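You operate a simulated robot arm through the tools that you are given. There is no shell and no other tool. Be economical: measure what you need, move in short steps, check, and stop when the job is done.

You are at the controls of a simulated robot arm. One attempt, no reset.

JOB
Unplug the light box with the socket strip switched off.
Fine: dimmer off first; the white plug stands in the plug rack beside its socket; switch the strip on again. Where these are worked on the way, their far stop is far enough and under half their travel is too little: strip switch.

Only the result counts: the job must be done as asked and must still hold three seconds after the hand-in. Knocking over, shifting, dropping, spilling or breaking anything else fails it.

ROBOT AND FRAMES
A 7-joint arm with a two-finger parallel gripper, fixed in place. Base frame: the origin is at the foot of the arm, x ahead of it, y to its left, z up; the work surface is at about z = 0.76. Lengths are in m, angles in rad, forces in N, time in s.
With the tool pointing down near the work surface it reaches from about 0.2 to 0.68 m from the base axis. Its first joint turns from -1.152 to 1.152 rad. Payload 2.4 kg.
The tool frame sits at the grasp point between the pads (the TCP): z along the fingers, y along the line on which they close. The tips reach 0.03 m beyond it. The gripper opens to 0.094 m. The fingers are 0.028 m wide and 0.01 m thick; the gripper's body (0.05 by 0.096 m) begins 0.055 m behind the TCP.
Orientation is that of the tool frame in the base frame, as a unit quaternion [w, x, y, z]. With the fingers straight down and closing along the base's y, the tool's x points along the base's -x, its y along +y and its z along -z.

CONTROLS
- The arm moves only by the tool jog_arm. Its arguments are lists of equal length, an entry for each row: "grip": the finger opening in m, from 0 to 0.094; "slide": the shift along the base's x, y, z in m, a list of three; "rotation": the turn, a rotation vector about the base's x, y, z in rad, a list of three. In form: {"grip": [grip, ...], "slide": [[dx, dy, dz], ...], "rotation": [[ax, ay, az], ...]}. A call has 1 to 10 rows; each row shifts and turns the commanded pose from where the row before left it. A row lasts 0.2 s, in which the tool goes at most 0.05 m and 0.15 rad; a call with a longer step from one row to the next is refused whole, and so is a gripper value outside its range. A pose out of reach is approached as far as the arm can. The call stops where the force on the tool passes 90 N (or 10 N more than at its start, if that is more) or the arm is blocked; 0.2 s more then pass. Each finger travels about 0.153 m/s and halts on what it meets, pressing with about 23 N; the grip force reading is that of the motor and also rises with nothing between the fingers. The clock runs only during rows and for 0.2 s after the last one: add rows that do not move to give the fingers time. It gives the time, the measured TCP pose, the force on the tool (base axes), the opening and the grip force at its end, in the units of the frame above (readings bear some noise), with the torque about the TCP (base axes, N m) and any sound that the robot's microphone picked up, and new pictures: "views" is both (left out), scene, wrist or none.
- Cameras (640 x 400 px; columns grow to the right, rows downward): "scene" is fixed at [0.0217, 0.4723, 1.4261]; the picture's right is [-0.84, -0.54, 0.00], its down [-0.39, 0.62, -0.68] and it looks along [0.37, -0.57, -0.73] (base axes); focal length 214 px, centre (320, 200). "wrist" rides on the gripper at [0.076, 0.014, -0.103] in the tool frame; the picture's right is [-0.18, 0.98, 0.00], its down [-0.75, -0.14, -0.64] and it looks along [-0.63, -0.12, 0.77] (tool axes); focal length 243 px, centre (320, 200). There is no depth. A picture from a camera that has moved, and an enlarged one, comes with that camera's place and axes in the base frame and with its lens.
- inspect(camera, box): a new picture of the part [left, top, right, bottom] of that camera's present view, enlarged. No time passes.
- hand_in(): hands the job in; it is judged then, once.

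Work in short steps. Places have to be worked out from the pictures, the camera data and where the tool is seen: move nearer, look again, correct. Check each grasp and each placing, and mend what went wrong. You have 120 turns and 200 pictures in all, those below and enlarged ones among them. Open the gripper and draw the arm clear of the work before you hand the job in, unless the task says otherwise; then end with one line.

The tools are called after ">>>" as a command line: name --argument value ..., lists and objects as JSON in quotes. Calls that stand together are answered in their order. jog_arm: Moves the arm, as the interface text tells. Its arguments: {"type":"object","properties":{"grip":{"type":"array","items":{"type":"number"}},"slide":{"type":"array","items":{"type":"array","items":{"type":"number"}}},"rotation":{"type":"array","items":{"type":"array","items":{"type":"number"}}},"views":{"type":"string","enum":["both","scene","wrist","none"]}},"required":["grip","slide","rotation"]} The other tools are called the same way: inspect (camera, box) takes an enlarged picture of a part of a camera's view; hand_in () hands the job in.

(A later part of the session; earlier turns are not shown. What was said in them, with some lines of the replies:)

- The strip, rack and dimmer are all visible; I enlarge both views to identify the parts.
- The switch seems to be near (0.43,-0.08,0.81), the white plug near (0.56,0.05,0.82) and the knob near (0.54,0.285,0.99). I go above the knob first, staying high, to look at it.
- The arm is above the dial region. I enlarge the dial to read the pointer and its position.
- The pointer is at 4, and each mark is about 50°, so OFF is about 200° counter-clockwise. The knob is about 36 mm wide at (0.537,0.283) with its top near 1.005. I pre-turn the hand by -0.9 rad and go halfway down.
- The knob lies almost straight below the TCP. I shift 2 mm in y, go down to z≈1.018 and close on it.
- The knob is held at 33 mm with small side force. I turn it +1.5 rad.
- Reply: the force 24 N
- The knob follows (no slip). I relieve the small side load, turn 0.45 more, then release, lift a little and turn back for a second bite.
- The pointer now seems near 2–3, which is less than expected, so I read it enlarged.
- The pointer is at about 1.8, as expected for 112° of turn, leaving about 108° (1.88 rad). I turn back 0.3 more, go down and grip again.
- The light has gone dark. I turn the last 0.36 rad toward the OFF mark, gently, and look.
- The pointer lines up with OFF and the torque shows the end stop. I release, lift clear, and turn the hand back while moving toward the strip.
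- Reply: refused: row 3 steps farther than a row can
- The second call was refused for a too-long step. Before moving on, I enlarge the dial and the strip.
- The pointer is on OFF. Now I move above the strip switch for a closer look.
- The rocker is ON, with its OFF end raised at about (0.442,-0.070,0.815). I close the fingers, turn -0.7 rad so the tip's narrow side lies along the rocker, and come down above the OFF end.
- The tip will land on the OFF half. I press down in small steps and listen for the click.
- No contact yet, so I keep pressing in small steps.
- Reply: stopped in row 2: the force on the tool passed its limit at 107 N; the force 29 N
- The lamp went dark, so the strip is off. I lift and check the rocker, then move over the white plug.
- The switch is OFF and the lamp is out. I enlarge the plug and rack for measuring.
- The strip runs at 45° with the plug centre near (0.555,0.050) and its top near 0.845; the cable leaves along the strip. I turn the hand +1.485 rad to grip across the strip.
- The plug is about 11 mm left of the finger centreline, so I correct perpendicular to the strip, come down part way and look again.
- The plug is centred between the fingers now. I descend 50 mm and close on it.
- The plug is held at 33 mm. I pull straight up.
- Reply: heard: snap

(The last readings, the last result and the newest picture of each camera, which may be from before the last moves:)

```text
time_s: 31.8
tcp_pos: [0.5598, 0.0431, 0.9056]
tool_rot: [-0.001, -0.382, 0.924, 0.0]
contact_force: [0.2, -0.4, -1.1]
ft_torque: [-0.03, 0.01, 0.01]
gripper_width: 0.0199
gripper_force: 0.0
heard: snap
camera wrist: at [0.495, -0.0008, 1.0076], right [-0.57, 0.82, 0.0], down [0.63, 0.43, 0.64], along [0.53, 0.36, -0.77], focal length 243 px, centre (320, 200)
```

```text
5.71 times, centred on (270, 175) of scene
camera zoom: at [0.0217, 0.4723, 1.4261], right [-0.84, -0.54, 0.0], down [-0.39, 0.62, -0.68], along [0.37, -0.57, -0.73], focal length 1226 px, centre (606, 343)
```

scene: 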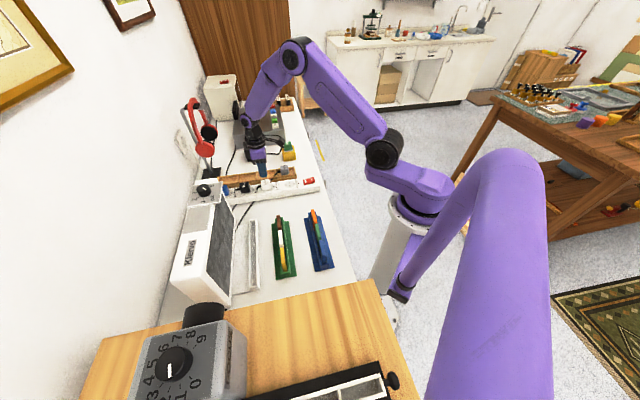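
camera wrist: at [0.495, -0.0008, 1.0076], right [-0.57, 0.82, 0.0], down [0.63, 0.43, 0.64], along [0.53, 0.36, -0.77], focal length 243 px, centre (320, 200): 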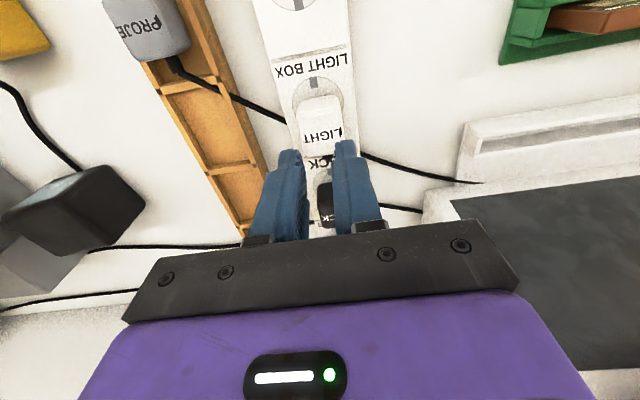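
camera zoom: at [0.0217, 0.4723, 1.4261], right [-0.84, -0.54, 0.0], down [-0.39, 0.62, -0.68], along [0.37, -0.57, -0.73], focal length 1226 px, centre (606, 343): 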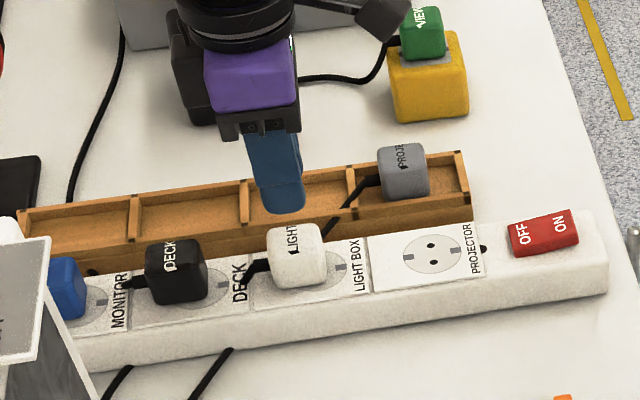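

The plug slipped out of the fingers and stays in the socket. I'll grip deeper (tips near 0.803), close fully, and pull slowly.

>>> jog_arm --grip '[0.07, 0.07, 0.07, 0.07, 0.07, 0.07, 0.07]' --slide '[[0, 0, 0], [0, 0, 0], [0, 0, -0.03], [0, 0, -0.03], [0, 0, -0.008], [0, 0, -0.003], [0, 0, 0]]' --rotation '[[0, 0, 0], [0, 0, 0], [0, 0, 0], [0, 0, 0], [0, 0, 0], [0, 0, 0], [0, 0, 0]]' --views "wrist"

>>> inspect --camera "scene" --box '[235, 160, 305, 205]'

```text
time_s: 33.4
tcp_pos: [0.5582, 0.043, 0.8358]
tool_rot: [0.0, -0.382, 0.924, 0.0]
contact_force: [0.9, -0.2, -0.5]
ft_torque: [0.01, 0.0, 0.01]
gripper_width: 0.0701
gripper_force: 0.2
camera wrist: at [0.4941, -0.0002, 0.9373], right [-0.57, 0.82, 0.0], down [0.63, 0.43, 0.64], along [0.53, 0.36, -0.77], focal length 243 px, centre (320, 200)
```

wrist: 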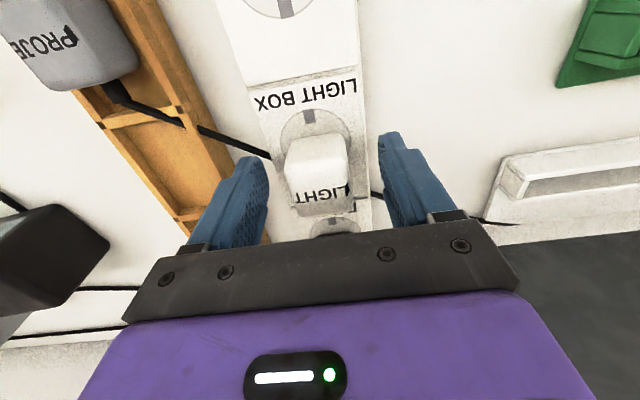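

```text
8.89 times, centred on (270, 182) of scene
camera zoom: at [0.0217, 0.4723, 1.4261], right [-0.84, -0.54, 0.0], down [-0.39, 0.62, -0.68], along [0.37, -0.57, -0.73], focal length 1906 px, centre (764, 356)
```

zoom: 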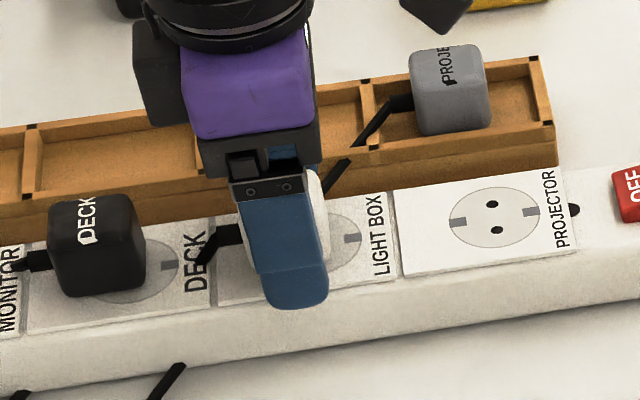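

No contact yet. I shift 4 mm along the strip to centre on the plug, lower 3 mm, close fully and check.

>>> jog_arm --grip '[0.07, 0.07, 0.0, 0.0, 0.0, 0.0]' --slide '[[-0.003, -0.003, 0], [0, 0, -0.003], [0, 0, 0], [0, 0, 0], [0, 0, 0], [0, 0, 0]]' --rotation '[[0, 0, 0], [0, 0, 0], [0, 0, 0], [0, 0, 0], [0, 0, 0], [0, 0, 0]]' --views "none"

>>> jog_arm --grip '[0, 0, 0, 0, 0, 0]' --slide '[[0, 0, 0.001], [0, 0, 0.001], [0, 0, 0.001], [0, 0, 0.001], [0, 0, 0.001], [0, 0, 0.001]]' --rotation '[[0, 0, 0], [0, 0, 0], [0, 0, 0], [0, 0, 0], [0, 0, 0], [0, 0, 0]]' --views "none"

```text
time_s: 34.8
tcp_pos: [0.555, 0.041, 0.8324]
tool_rot: [0.001, -0.383, 0.924, 0.0]
contact_force: [0.0, 0.7, 0.7]
ft_torque: [0.03, -0.01, -0.01]
gripper_width: 0.0376
gripper_force: 23.2
```

```text
time_s: 36.2
tcp_pos: [0.556, 0.0406, 0.8389]
tool_rot: [0.0, -0.383, 0.924, 0.0]
contact_force: [-0.1, 0.3, -0.4]
ft_torque: [-0.02, 0.0, 0.03]
gripper_width: 0.0379
gripper_force: 22.9
```

The grip is wider now (38 mm, the full body) and the hand rose 6 mm without force. I check whether the plug moved.

>>> inspect --camera "wrist" --box '[220, 80, 420, 240]'

>>> inspect --camera "scene" --box '[235, 160, 305, 205]'

```text
2.50 times, centred on (320, 160) of wrist
camera zoom: at [0.4922, -0.0031, 0.9403], right [-0.57, 0.82, 0.0], down [0.63, 0.43, 0.64], along [0.53, 0.36, -0.77], focal length 606 px, centre (320, 300)
```

zoom: 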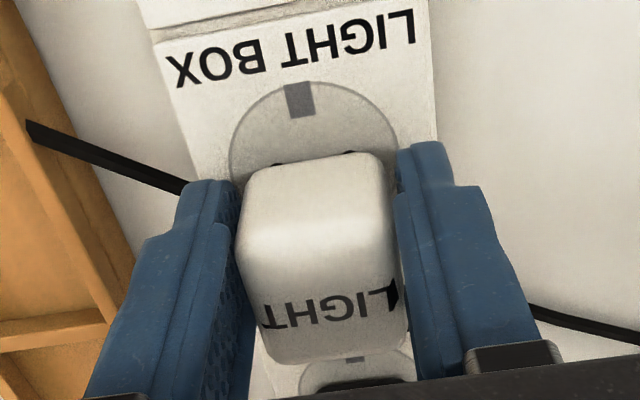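

```text
8.89 times, centred on (270, 182) of scene
camera zoom: at [0.0217, 0.4723, 1.4261], right [-0.84, -0.54, 0.0], down [-0.39, 0.62, -0.68], along [0.37, -0.57, -0.73], focal length 1906 px, centre (764, 356)
```

zoom: 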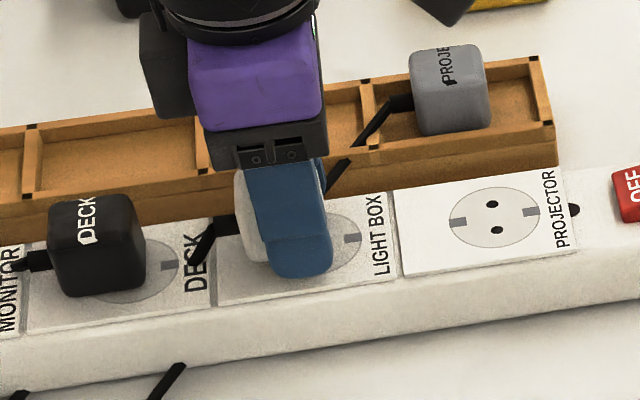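

The plug has risen with the hand and the socket holes show. I lift further, slowly.

>>> jog_arm --grip '[0, 0, 0, 0, 0, 0, 0, 0]' --slide '[[0, 0, 0.003], [0, 0, 0.005], [0, 0, 0.008], [0, 0, 0.01], [0, 0, 0.012], [0, 0, 0.012], [0, 0, 0.01], [0, 0, 0]]' --rotation '[[0, 0, 0], [0, 0, 0], [0, 0, 0], [0, 0, 0], [0, 0, 0], [0, 0, 0], [0, 0, 0], [0, 0, 0]]'

>>> inspect --camera "scene" --box '[220, 140, 320, 210]'

```text
time_s: 38.0
tcp_pos: [0.5558, 0.0405, 0.8983]
tool_rot: [0.0, -0.383, 0.924, -0.001]
contact_force: [0.5, -0.3, -1.0]
ft_torque: [0.0, -0.03, -0.04]
gripper_width: 0.0377
gripper_force: 23.5
camera wrist: at [0.4923, -0.0031, 1.0002], right [-0.57, 0.82, 0.0], down [0.63, 0.43, 0.64], along [0.53, 0.36, -0.77], focal length 243 px, centre (320, 200)
```

scene: 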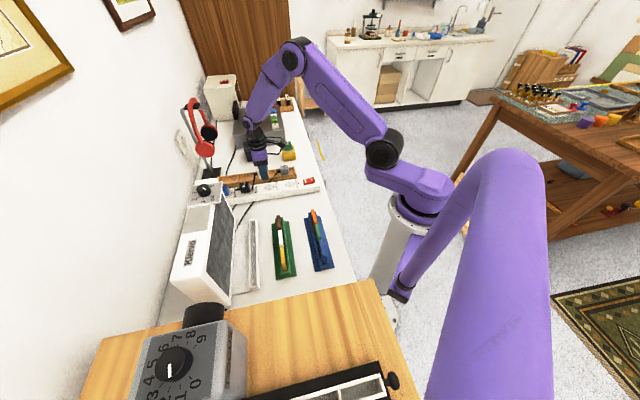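
wrist: 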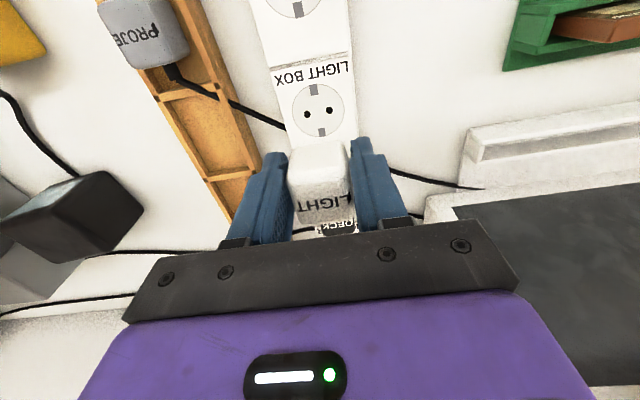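

```text
5.71 times, centred on (270, 175) of scene
camera zoom: at [0.0217, 0.4723, 1.4261], right [-0.84, -0.54, 0.0], down [-0.39, 0.62, -0.68], along [0.37, -0.57, -0.73], focal length 1226 px, centre (606, 343)
```

zoom: 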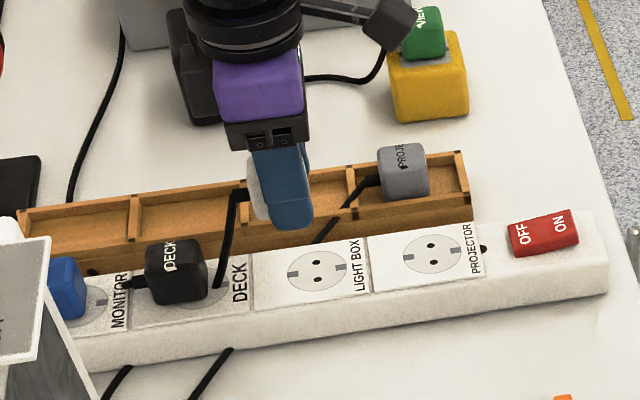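

The plug is out. The second rack slot, facing this socket, centres near (0.646,-0.037) with its rim near z≈0.775. I move the plug across at height and look.

>>> jog_arm --grip '[0, 0, 0, 0, 0, 0]' --slide '[[0.01, -0.009, 0.015], [0.025, -0.021, 0], [0.025, -0.021, 0], [0.02, -0.017, 0], [0.0105, -0.0093, 0], [0, 0, 0]]' --rotation '[[0, 0, 0], [0, 0, 0], [0, 0, 0], [0, 0, 0], [0, 0, 0], [0, 0, 0]]'

>>> inspect --camera "wrist" --box '[180, 20, 440, 240]'

>>> inspect --camera "scene" --box '[220, 140, 310, 200]'

```text
time_s: 39.4
tcp_pos: [0.6458, -0.0387, 0.9136]
tool_rot: [0.0, -0.383, 0.924, 0.0]
contact_force: [0.9, 0.3, -1.1]
ft_torque: [-0.02, -0.01, 0.02]
gripper_width: 0.0378
gripper_force: 22.9
camera wrist: at [0.5817, -0.0825, 1.0152], right [-0.57, 0.82, 0.0], down [0.63, 0.43, 0.64], along [0.53, 0.36, -0.77], focal length 243 px, centre (320, 200)
```

scene: 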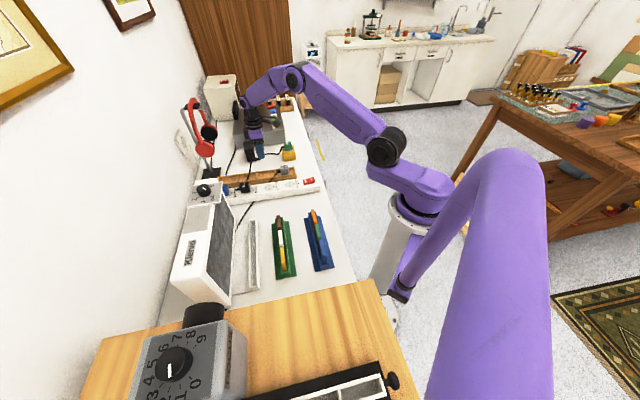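
wrist: 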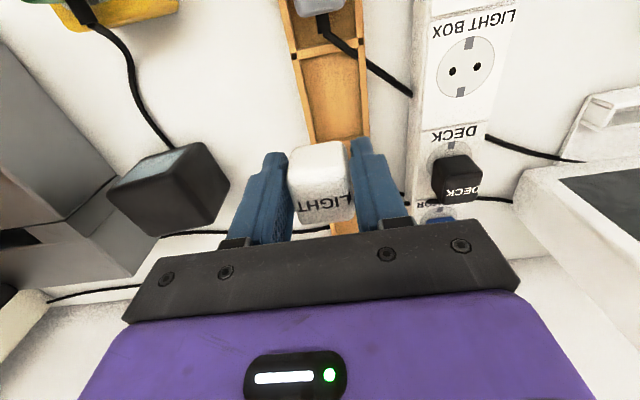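

```text
1.82 times, centred on (310, 130) of wrist
camera zoom: at [0.5817, -0.0825, 1.0152], right [-0.57, 0.82, 0.0], down [0.63, 0.43, 0.64], along [0.53, 0.36, -0.77], focal length 441 px, centre (338, 327)
```

zoom: 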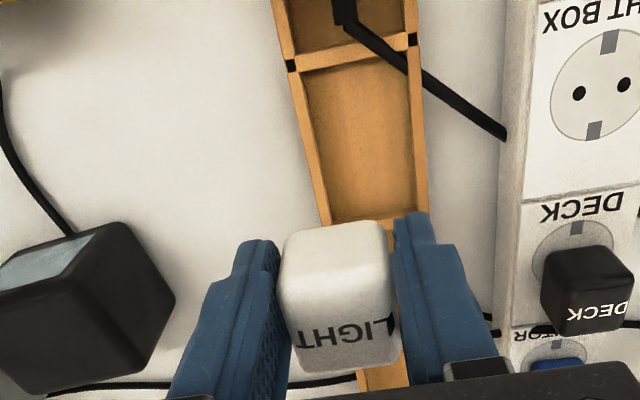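

```text
6.67 times, centred on (265, 170) of scene
camera zoom: at [0.0218, 0.4723, 1.4261], right [-0.84, -0.54, 0.0], down [-0.39, 0.62, -0.68], along [0.37, -0.57, -0.73], focal length 1430 px, centre (687, 400)
```

zoom: 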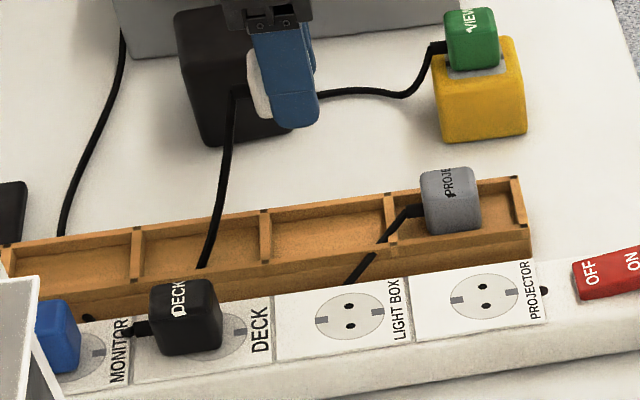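

The rack centreline is about 13 mm toward the strip from the hand, and the slot's lengthwise centre is fine. I correct and lower to z≈0.855.

>>> jog_arm --grip '[0, 0, 0, 0, 0]' --slide '[[-0.0093, 0.0093, 0], [0, 0, -0.02], [0, 0, -0.02], [0, 0, -0.018], [0, 0, 0]]' --rotation '[[0, 0, 0], [0, 0, 0], [0, 0, 0], [0, 0, 0], [0, 0, 0]]' --views "none"

>>> inspect --camera "wrist" --box '[200, 40, 440, 240]'

>>> inspect --camera "scene" --box '[220, 140, 310, 200]'

```text
time_s: 40.6
tcp_pos: [0.638, -0.0259, 0.8542]
tool_rot: [0.0, -0.383, 0.924, 0.0]
contact_force: [-0.6, 0.0, -0.4]
ft_torque: [-0.03, 0.02, -0.04]
gripper_width: 0.0378
gripper_force: 23.4
```

```text
2.00 times, centred on (320, 140) of wrist
camera zoom: at [0.5727, -0.0708, 0.9571], right [-0.57, 0.82, 0.0], down [0.63, 0.43, 0.64], along [0.53, 0.36, -0.77], focal length 485 px, centre (320, 320)
```

zoom: 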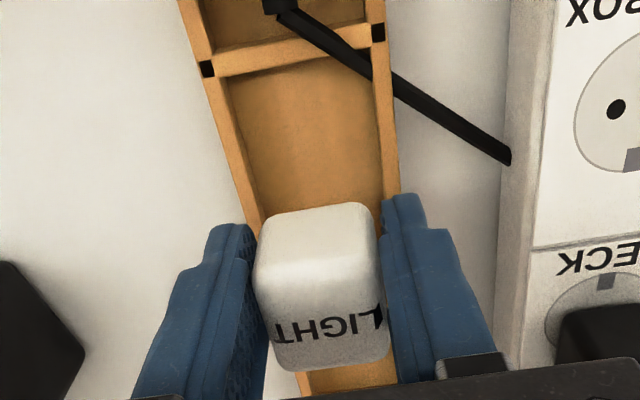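

```text
6.67 times, centred on (265, 170) of scene
camera zoom: at [0.0217, 0.4723, 1.4261], right [-0.84, -0.54, 0.0], down [-0.39, 0.62, -0.68], along [0.37, -0.57, -0.73], focal length 1430 px, centre (687, 400)
```

zoom: 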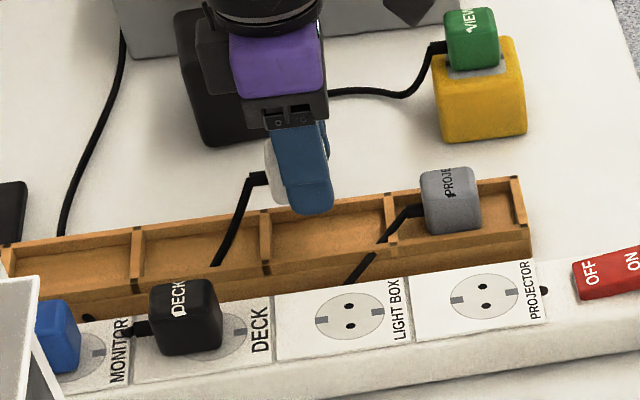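

The plug is centred over the slot. I lower to 0.825 and check the force.

>>> jog_arm --grip '[0, 0, 0, 0, 0]' --slide '[[0, 0, -0.012], [0, 0, -0.01], [0, 0, -0.005], [0, 0, -0.002], [0, 0, 0]]' --rotation '[[0, 0, 0], [0, 0, 0], [0, 0, 0], [0, 0, 0], [0, 0, 0]]' --views "none"

>>> inspect --camera "scene" --box '[220, 140, 310, 200]'

```text
time_s: 41.8
tcp_pos: [0.6369, -0.0271, 0.8243]
tool_rot: [0.0, -0.383, 0.924, 0.0]
contact_force: [0.3, 0.5, -0.7]
ft_torque: [0.01, 0.01, 0.02]
gripper_width: 0.038
gripper_force: 22.9
```

```text
6.67 times, centred on (265, 170) of scene
camera zoom: at [0.0217, 0.4723, 1.4261], right [-0.84, -0.54, 0.0], down [-0.39, 0.62, -0.68], along [0.37, -0.57, -0.73], focal length 1430 px, centre (687, 400)
```

zoom: 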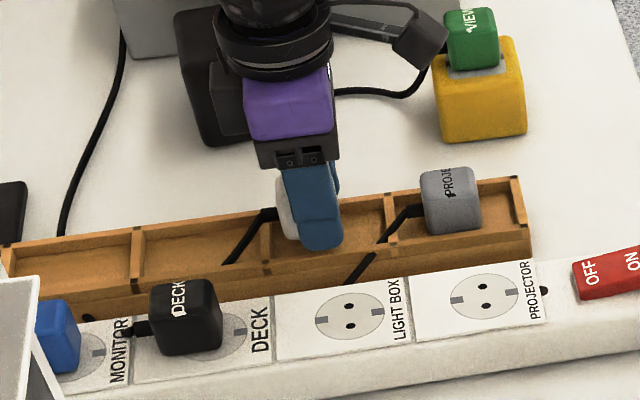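

No contact yet. From the scene the plug sits somewhat toward the next divider, so I shift 8 mm back along the slot and lower in small steps until it touches.

>>> jog_arm --grip '[0, 0, 0, 0, 0, 0]' --slide '[[-0.0057, -0.0057, 0], [0, 0, -0.002], [0, 0, -0.002], [0, 0, -0.002], [0, 0, -0.002], [0, 0, 0]]' --rotation '[[0, 0, 0], [0, 0, 0], [0, 0, 0], [0, 0, 0], [0, 0, 0], [0, 0, 0]]' --views "none"

>>> inspect --camera "scene" --box '[220, 140, 310, 200]'

>>> inspect --camera "wrist" --box '[200, 40, 440, 240]'

```text
time_s: 43.2
tcp_pos: [0.6295, -0.0323, 0.8206]
tool_rot: [-0.001, -0.384, 0.923, -0.001]
contact_force: [-7.8, 2.1, 21.9]
ft_torque: [0.4, 0.62, 0.02]
gripper_width: 0.0378
gripper_force: 23.2
```

```text
6.67 times, centred on (265, 170) of scene
camera zoom: at [0.0211, 0.4724, 1.4261], right [-0.84, -0.54, 0.0], down [-0.39, 0.62, -0.68], along [0.37, -0.57, -0.73], focal length 1430 px, centre (687, 400)
```

zoom: 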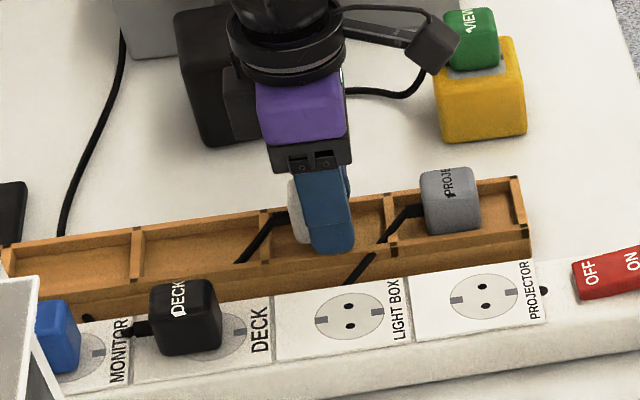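

```text
2.00 times, centred on (320, 140) of wrist
camera zoom: at [0.5674, -0.0764, 0.9218], right [-0.57, 0.82, 0.0], down [0.63, 0.43, 0.64], along [0.53, 0.36, -0.77], focal length 485 px, centre (320, 320)
```

zoom: 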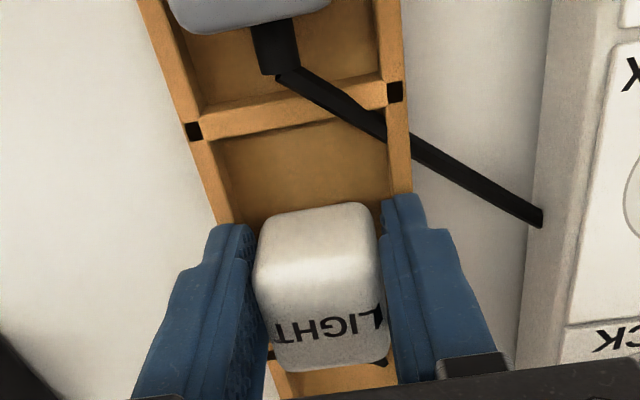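

The plug touches at 22 N. I ease off a little, watch the force, and look at the height against the grey plug.

>>> jog_arm --grip '[0, 0, 0]' --slide '[[-0.001, 0.0, 0.003], [0, 0, 0], [0, 0, 0]]' --rotation '[[0, 0, 0], [0, 0, 0], [0, 0, 0]]' --views "none"

>>> inspect --camera "scene" --box '[245, 160, 305, 200]'

>>> inspect --camera "wrist" --box '[240, 100, 400, 240]'

```text
time_s: 44.0
tcp_pos: [0.6294, -0.0336, 0.8204]
tool_rot: [-0.001, -0.384, 0.923, 0.0]
contact_force: [0.4, -0.1, -0.7]
ft_torque: [-0.03, 0.01, 0.03]
gripper_width: 0.0375
gripper_force: 22.9
```

```text
10.00 times, centred on (275, 180) of scene
camera zoom: at [0.0217, 0.4723, 1.4261], right [-0.84, -0.54, 0.0], down [-0.39, 0.62, -0.68], along [0.37, -0.57, -0.73], focal length 2145 px, centre (770, 400)
```

zoom: 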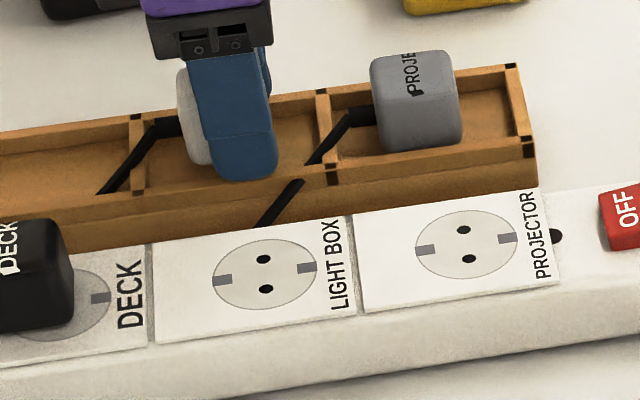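

```text
2.86 times, centred on (320, 170) of wrist
camera zoom: at [0.5655, -0.0776, 0.9224], right [-0.56, 0.83, 0.0], down [0.63, 0.43, 0.64], along [0.53, 0.36, -0.77], focal length 693 px, centre (320, 286)
```

zoom: 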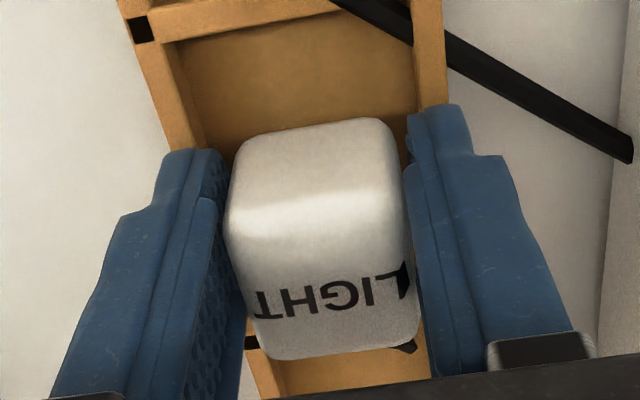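

Force is zero, and the plug sits about 5 mm above the grey one's seating, so the fingertips probably met the rim. I open slightly so it settles those few millimetres.

>>> jog_arm --grip '[0.042, 0.046, 0.05, 0.05, 0.05]' --slide '[[0, 0, 0], [0, 0, 0], [0, 0, 0], [0, 0, 0], [0, 0, 0]]' --rotation '[[0, 0, 0], [0, 0, 0], [0, 0, 0], [0, 0, 0], [0, 0, 0]]' --views "none"

>>> inspect --camera "scene" --box '[245, 160, 305, 200]'

>>> inspect --camera "wrist" --box '[200, 40, 440, 240]'

```text
time_s: 45.2
tcp_pos: [0.6301, -0.0328, 0.8208]
tool_rot: [0.0, -0.383, 0.924, 0.001]
contact_force: [-0.3, -0.2, -0.3]
ft_torque: [0.0, -0.03, -0.01]
gripper_width: 0.05
gripper_force: 0.1
```

```text
10.00 times, centred on (275, 180) of scene
camera zoom: at [0.0217, 0.4723, 1.4261], right [-0.84, -0.54, 0.0], down [-0.39, 0.62, -0.68], along [0.37, -0.57, -0.73], focal length 2145 px, centre (770, 400)
```

zoom: 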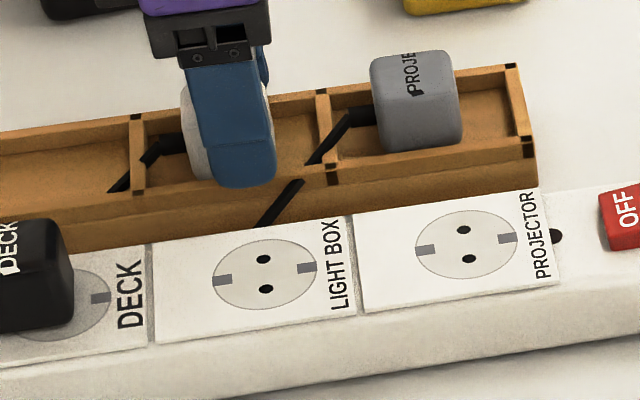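

```text
2.00 times, centred on (320, 140) of wrist
camera zoom: at [0.566, -0.0772, 0.9229], right [-0.57, 0.82, 0.0], down [0.63, 0.43, 0.64], along [0.53, 0.36, -0.77], focal length 485 px, centre (320, 320)
```

zoom: 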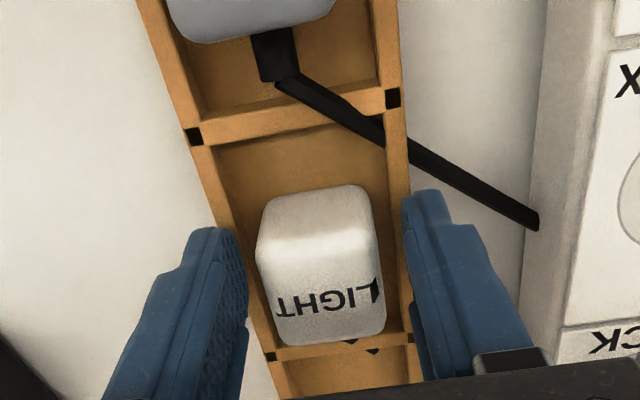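

The plug has settled upright in the slot. I lift straight up and check it.

>>> jog_arm --grip '[0.06, 0.06, 0.06, 0.06, 0.06, 0.06, 0.06]' --slide '[[0, 0, 0], [0, 0, 0.01], [0, 0, 0.03], [0, 0, 0.04], [0, 0, 0.04], [-0.03, 0, 0.01], [-0.03, 0, 0]]' --rotation '[[0, 0, 0], [0, 0, 0], [0, 0, 0], [0, 0, 0], [0, 0, -0.1], [0, 0, -0.15], [0, 0, -0.15]]' --views "wrist"

>>> inspect --camera "scene" --box '[235, 155, 325, 205]'

```text
time_s: 46.8
tcp_pos: [0.5685, -0.0336, 0.9508]
tool_rot: [0.0, -0.192, 0.981, 0.0]
contact_force: [0.3, 0.7, 0.6]
ft_torque: [-0.02, -0.01, 0.03]
gripper_width: 0.0603
gripper_force: 0.0
camera wrist: at [0.493, -0.0476, 1.0525], right [-0.2, 0.98, 0.0], down [0.75, 0.15, 0.64], along [0.63, 0.13, -0.77], focal length 243 px, centre (320, 200)
```

wrist: 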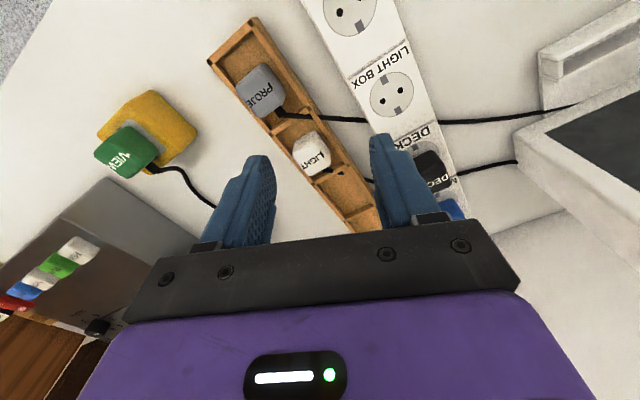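

```text
7.11 times, centred on (280, 180) of scene
camera zoom: at [0.0217, 0.4723, 1.4261], right [-0.84, -0.54, 0.0], down [-0.39, 0.62, -0.68], along [0.37, -0.57, -0.73], focal length 1525 px, centre (604, 342)
```

zoom: 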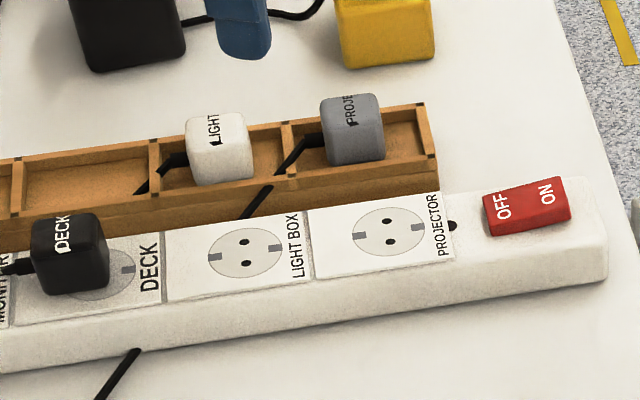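

The white plug stands in the slot beside its socket, next to the grey one. Now I move over the ON end of the rocker, near (0.419,-0.094), with the fingers closed and turned along the strip.

>>> jog_arm --grip '[0, 0, 0, 0, 0, 0, 0, 0, 0, 0]' --slide '[[-0.0187, -0.0075, 0], [-0.0187, -0.0075, 0], [-0.0187, -0.0075, 0], [-0.0187, -0.0075, 0], [-0.0187, -0.0075, 0], [-0.0187, -0.0075, 0], [-0.0187, -0.0075, 0], [-0.0187, -0.0075, -0.02], [0, 0, -0.035], [0, 0, -0.02]]' --rotation '[[0, 0, -0.146], [0, 0, -0.146], [0, 0, -0.146], [0, 0, -0.146], [0, 0, -0.146], [0, 0, -0.146], [0, 0, -0.146], [0, 0, -0.146], [0, 0, 0], [0, 0, 0]]' --views "wrist"

```text
time_s: 49.0
tcp_pos: [0.4202, -0.0921, 0.8727]
tool_rot: [0.0, 0.382, 0.924, -0.001]
contact_force: [0.5, -0.3, 0.7]
ft_torque: [0.02, -0.01, 0.0]
gripper_width: 0.0
gripper_force: 23.3
camera wrist: at [0.376, -0.0276, 0.9743], right [0.82, 0.57, 0.0], down [0.43, -0.63, 0.64], along [0.36, -0.53, -0.77], focal length 243 px, centre (320, 200)
```

wrist: 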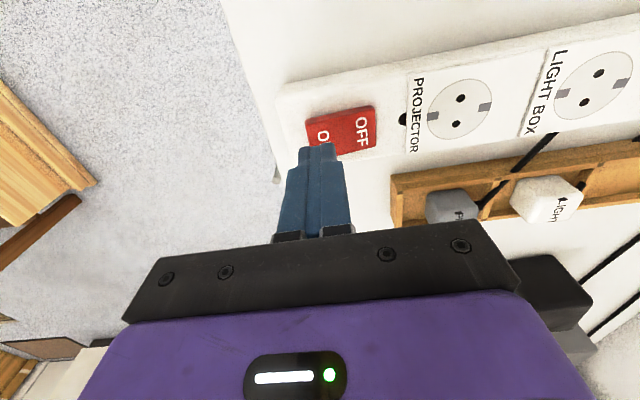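

The tip is above the ON end. I press in small steps.

>>> jog_arm --grip '[0, 0, 0, 0, 0, 0, 0, 0, 0]' --slide '[[0, 0, -0.02], [0, 0, -0.01], [0, 0, -0.003], [0, 0, -0.003], [0, 0, -0.002], [0, 0, -0.002], [0, 0, -0.002], [0, 0, -0.002], [0, 0, 0]]' --rotation '[[0, 0, 0], [0, 0, 0], [0, 0, 0], [0, 0, 0], [0, 0, 0], [0, 0, 0], [0, 0, 0], [0, 0, 0], [0, 0, 0]]' --views "wrist"

```text
time_s: 50.3
tcp_pos: [0.4198, -0.0926, 0.8407]
tool_rot: [0.0, 0.381, 0.925, 0.0]
contact_force: [-8.8, 0.8, 29.5]
ft_torque: [0.26, 0.07, 0.03]
gripper_width: 0.0
gripper_force: 22.7
stopped in row 6: the force on the tool passed its limit at 99 N (the readings are from after the stop); the commanded pose is now the measured one
camera wrist: at [0.3757, -0.0286, 0.9416], right [0.82, 0.57, 0.0], down [0.44, -0.63, 0.64], along [0.37, -0.53, -0.77], focal length 243 px, centre (320, 200)
```

wrist: 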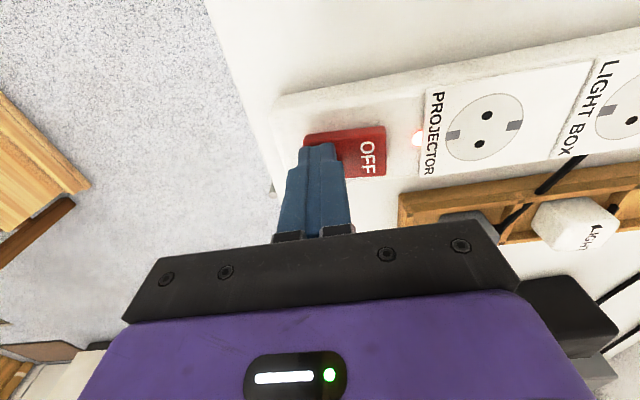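

The lamp is lit again. I lift away, open the gripper and check everything once more.

>>> jog_arm --grip '[0, 0, 0, 0.03, 0.06, 0.06, 0.06, 0.06, 0.06]' --slide '[[0, 0, 0.02], [0, 0, 0.03], [0, 0, 0.04], [0, 0, 0.04], [0, 0, 0.045], [0, 0, 0.045], [-0.02, 0, 0.04], [-0.02, 0, 0.04], [0, 0, 0]]' --rotation '[[0, 0, 0], [0, 0, 0], [0, 0, 0], [0, 0, 0], [0, 0, 0], [0, 0, 0], [0, 0, 0], [0, 0, 0], [0, 0, 0]]' --views "scene"

>>> inspect --camera "scene" --box '[180, 150, 330, 220]'

>>> inspect --camera "wrist" --box '[260, 20, 500, 170]'

```text
time_s: 52.3
tcp_pos: [0.381, -0.0927, 1.1406]
tool_rot: [0.0, 0.381, 0.925, 0.0]
contact_force: [-0.8, 0.1, 0.8]
ft_torque: [0.0, -0.02, 0.02]
gripper_width: 0.0601
gripper_force: 0.0
```

scene: 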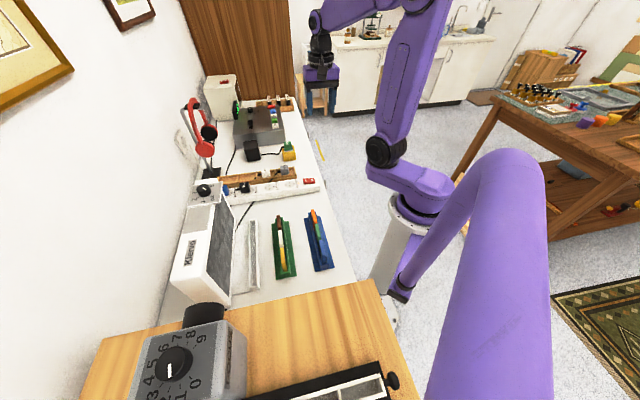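

```text
4.27 times, centred on (255, 185) of scene
camera zoom: at [0.0217, 0.4723, 1.4261], right [-0.84, -0.54, 0.0], down [-0.39, 0.62, -0.68], along [0.37, -0.57, -0.73], focal length 915 px, centre (597, 264)
```

zoom: 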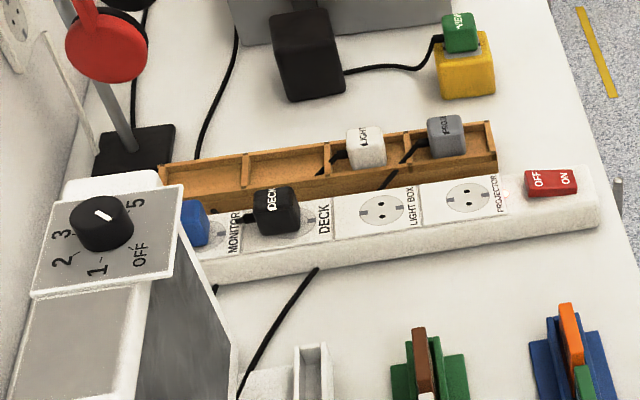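

```text
2.67 times, centred on (380, 95) of wrist
camera zoom: at [0.3364, -0.0292, 1.2428], right [0.82, 0.57, 0.0], down [0.43, -0.63, 0.64], along [0.37, -0.53, -0.77], focal length 647 px, centre (160, 480)
```

zoom: 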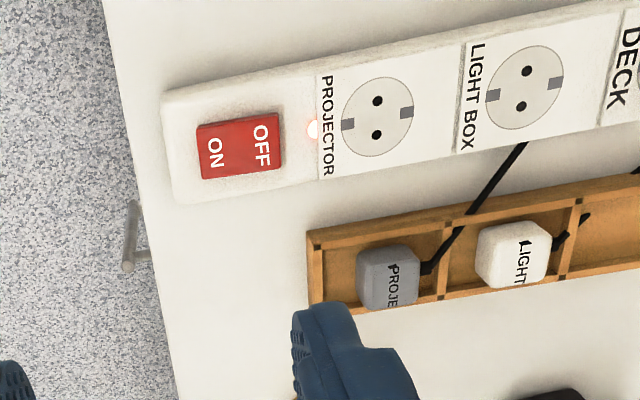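

All goals check out: dimmer at OFF, the white plug standing in the rack, the strip on again, and the arm clear with the gripper open. I hand in.

>>> hand_in

```text
The job is handed in.
```

The light box is unplugged: I turned the dimmer to OFF first, pulled the white plug with the strip switched off, stood it in the rack slot beside its socket, and switched the strip back on.
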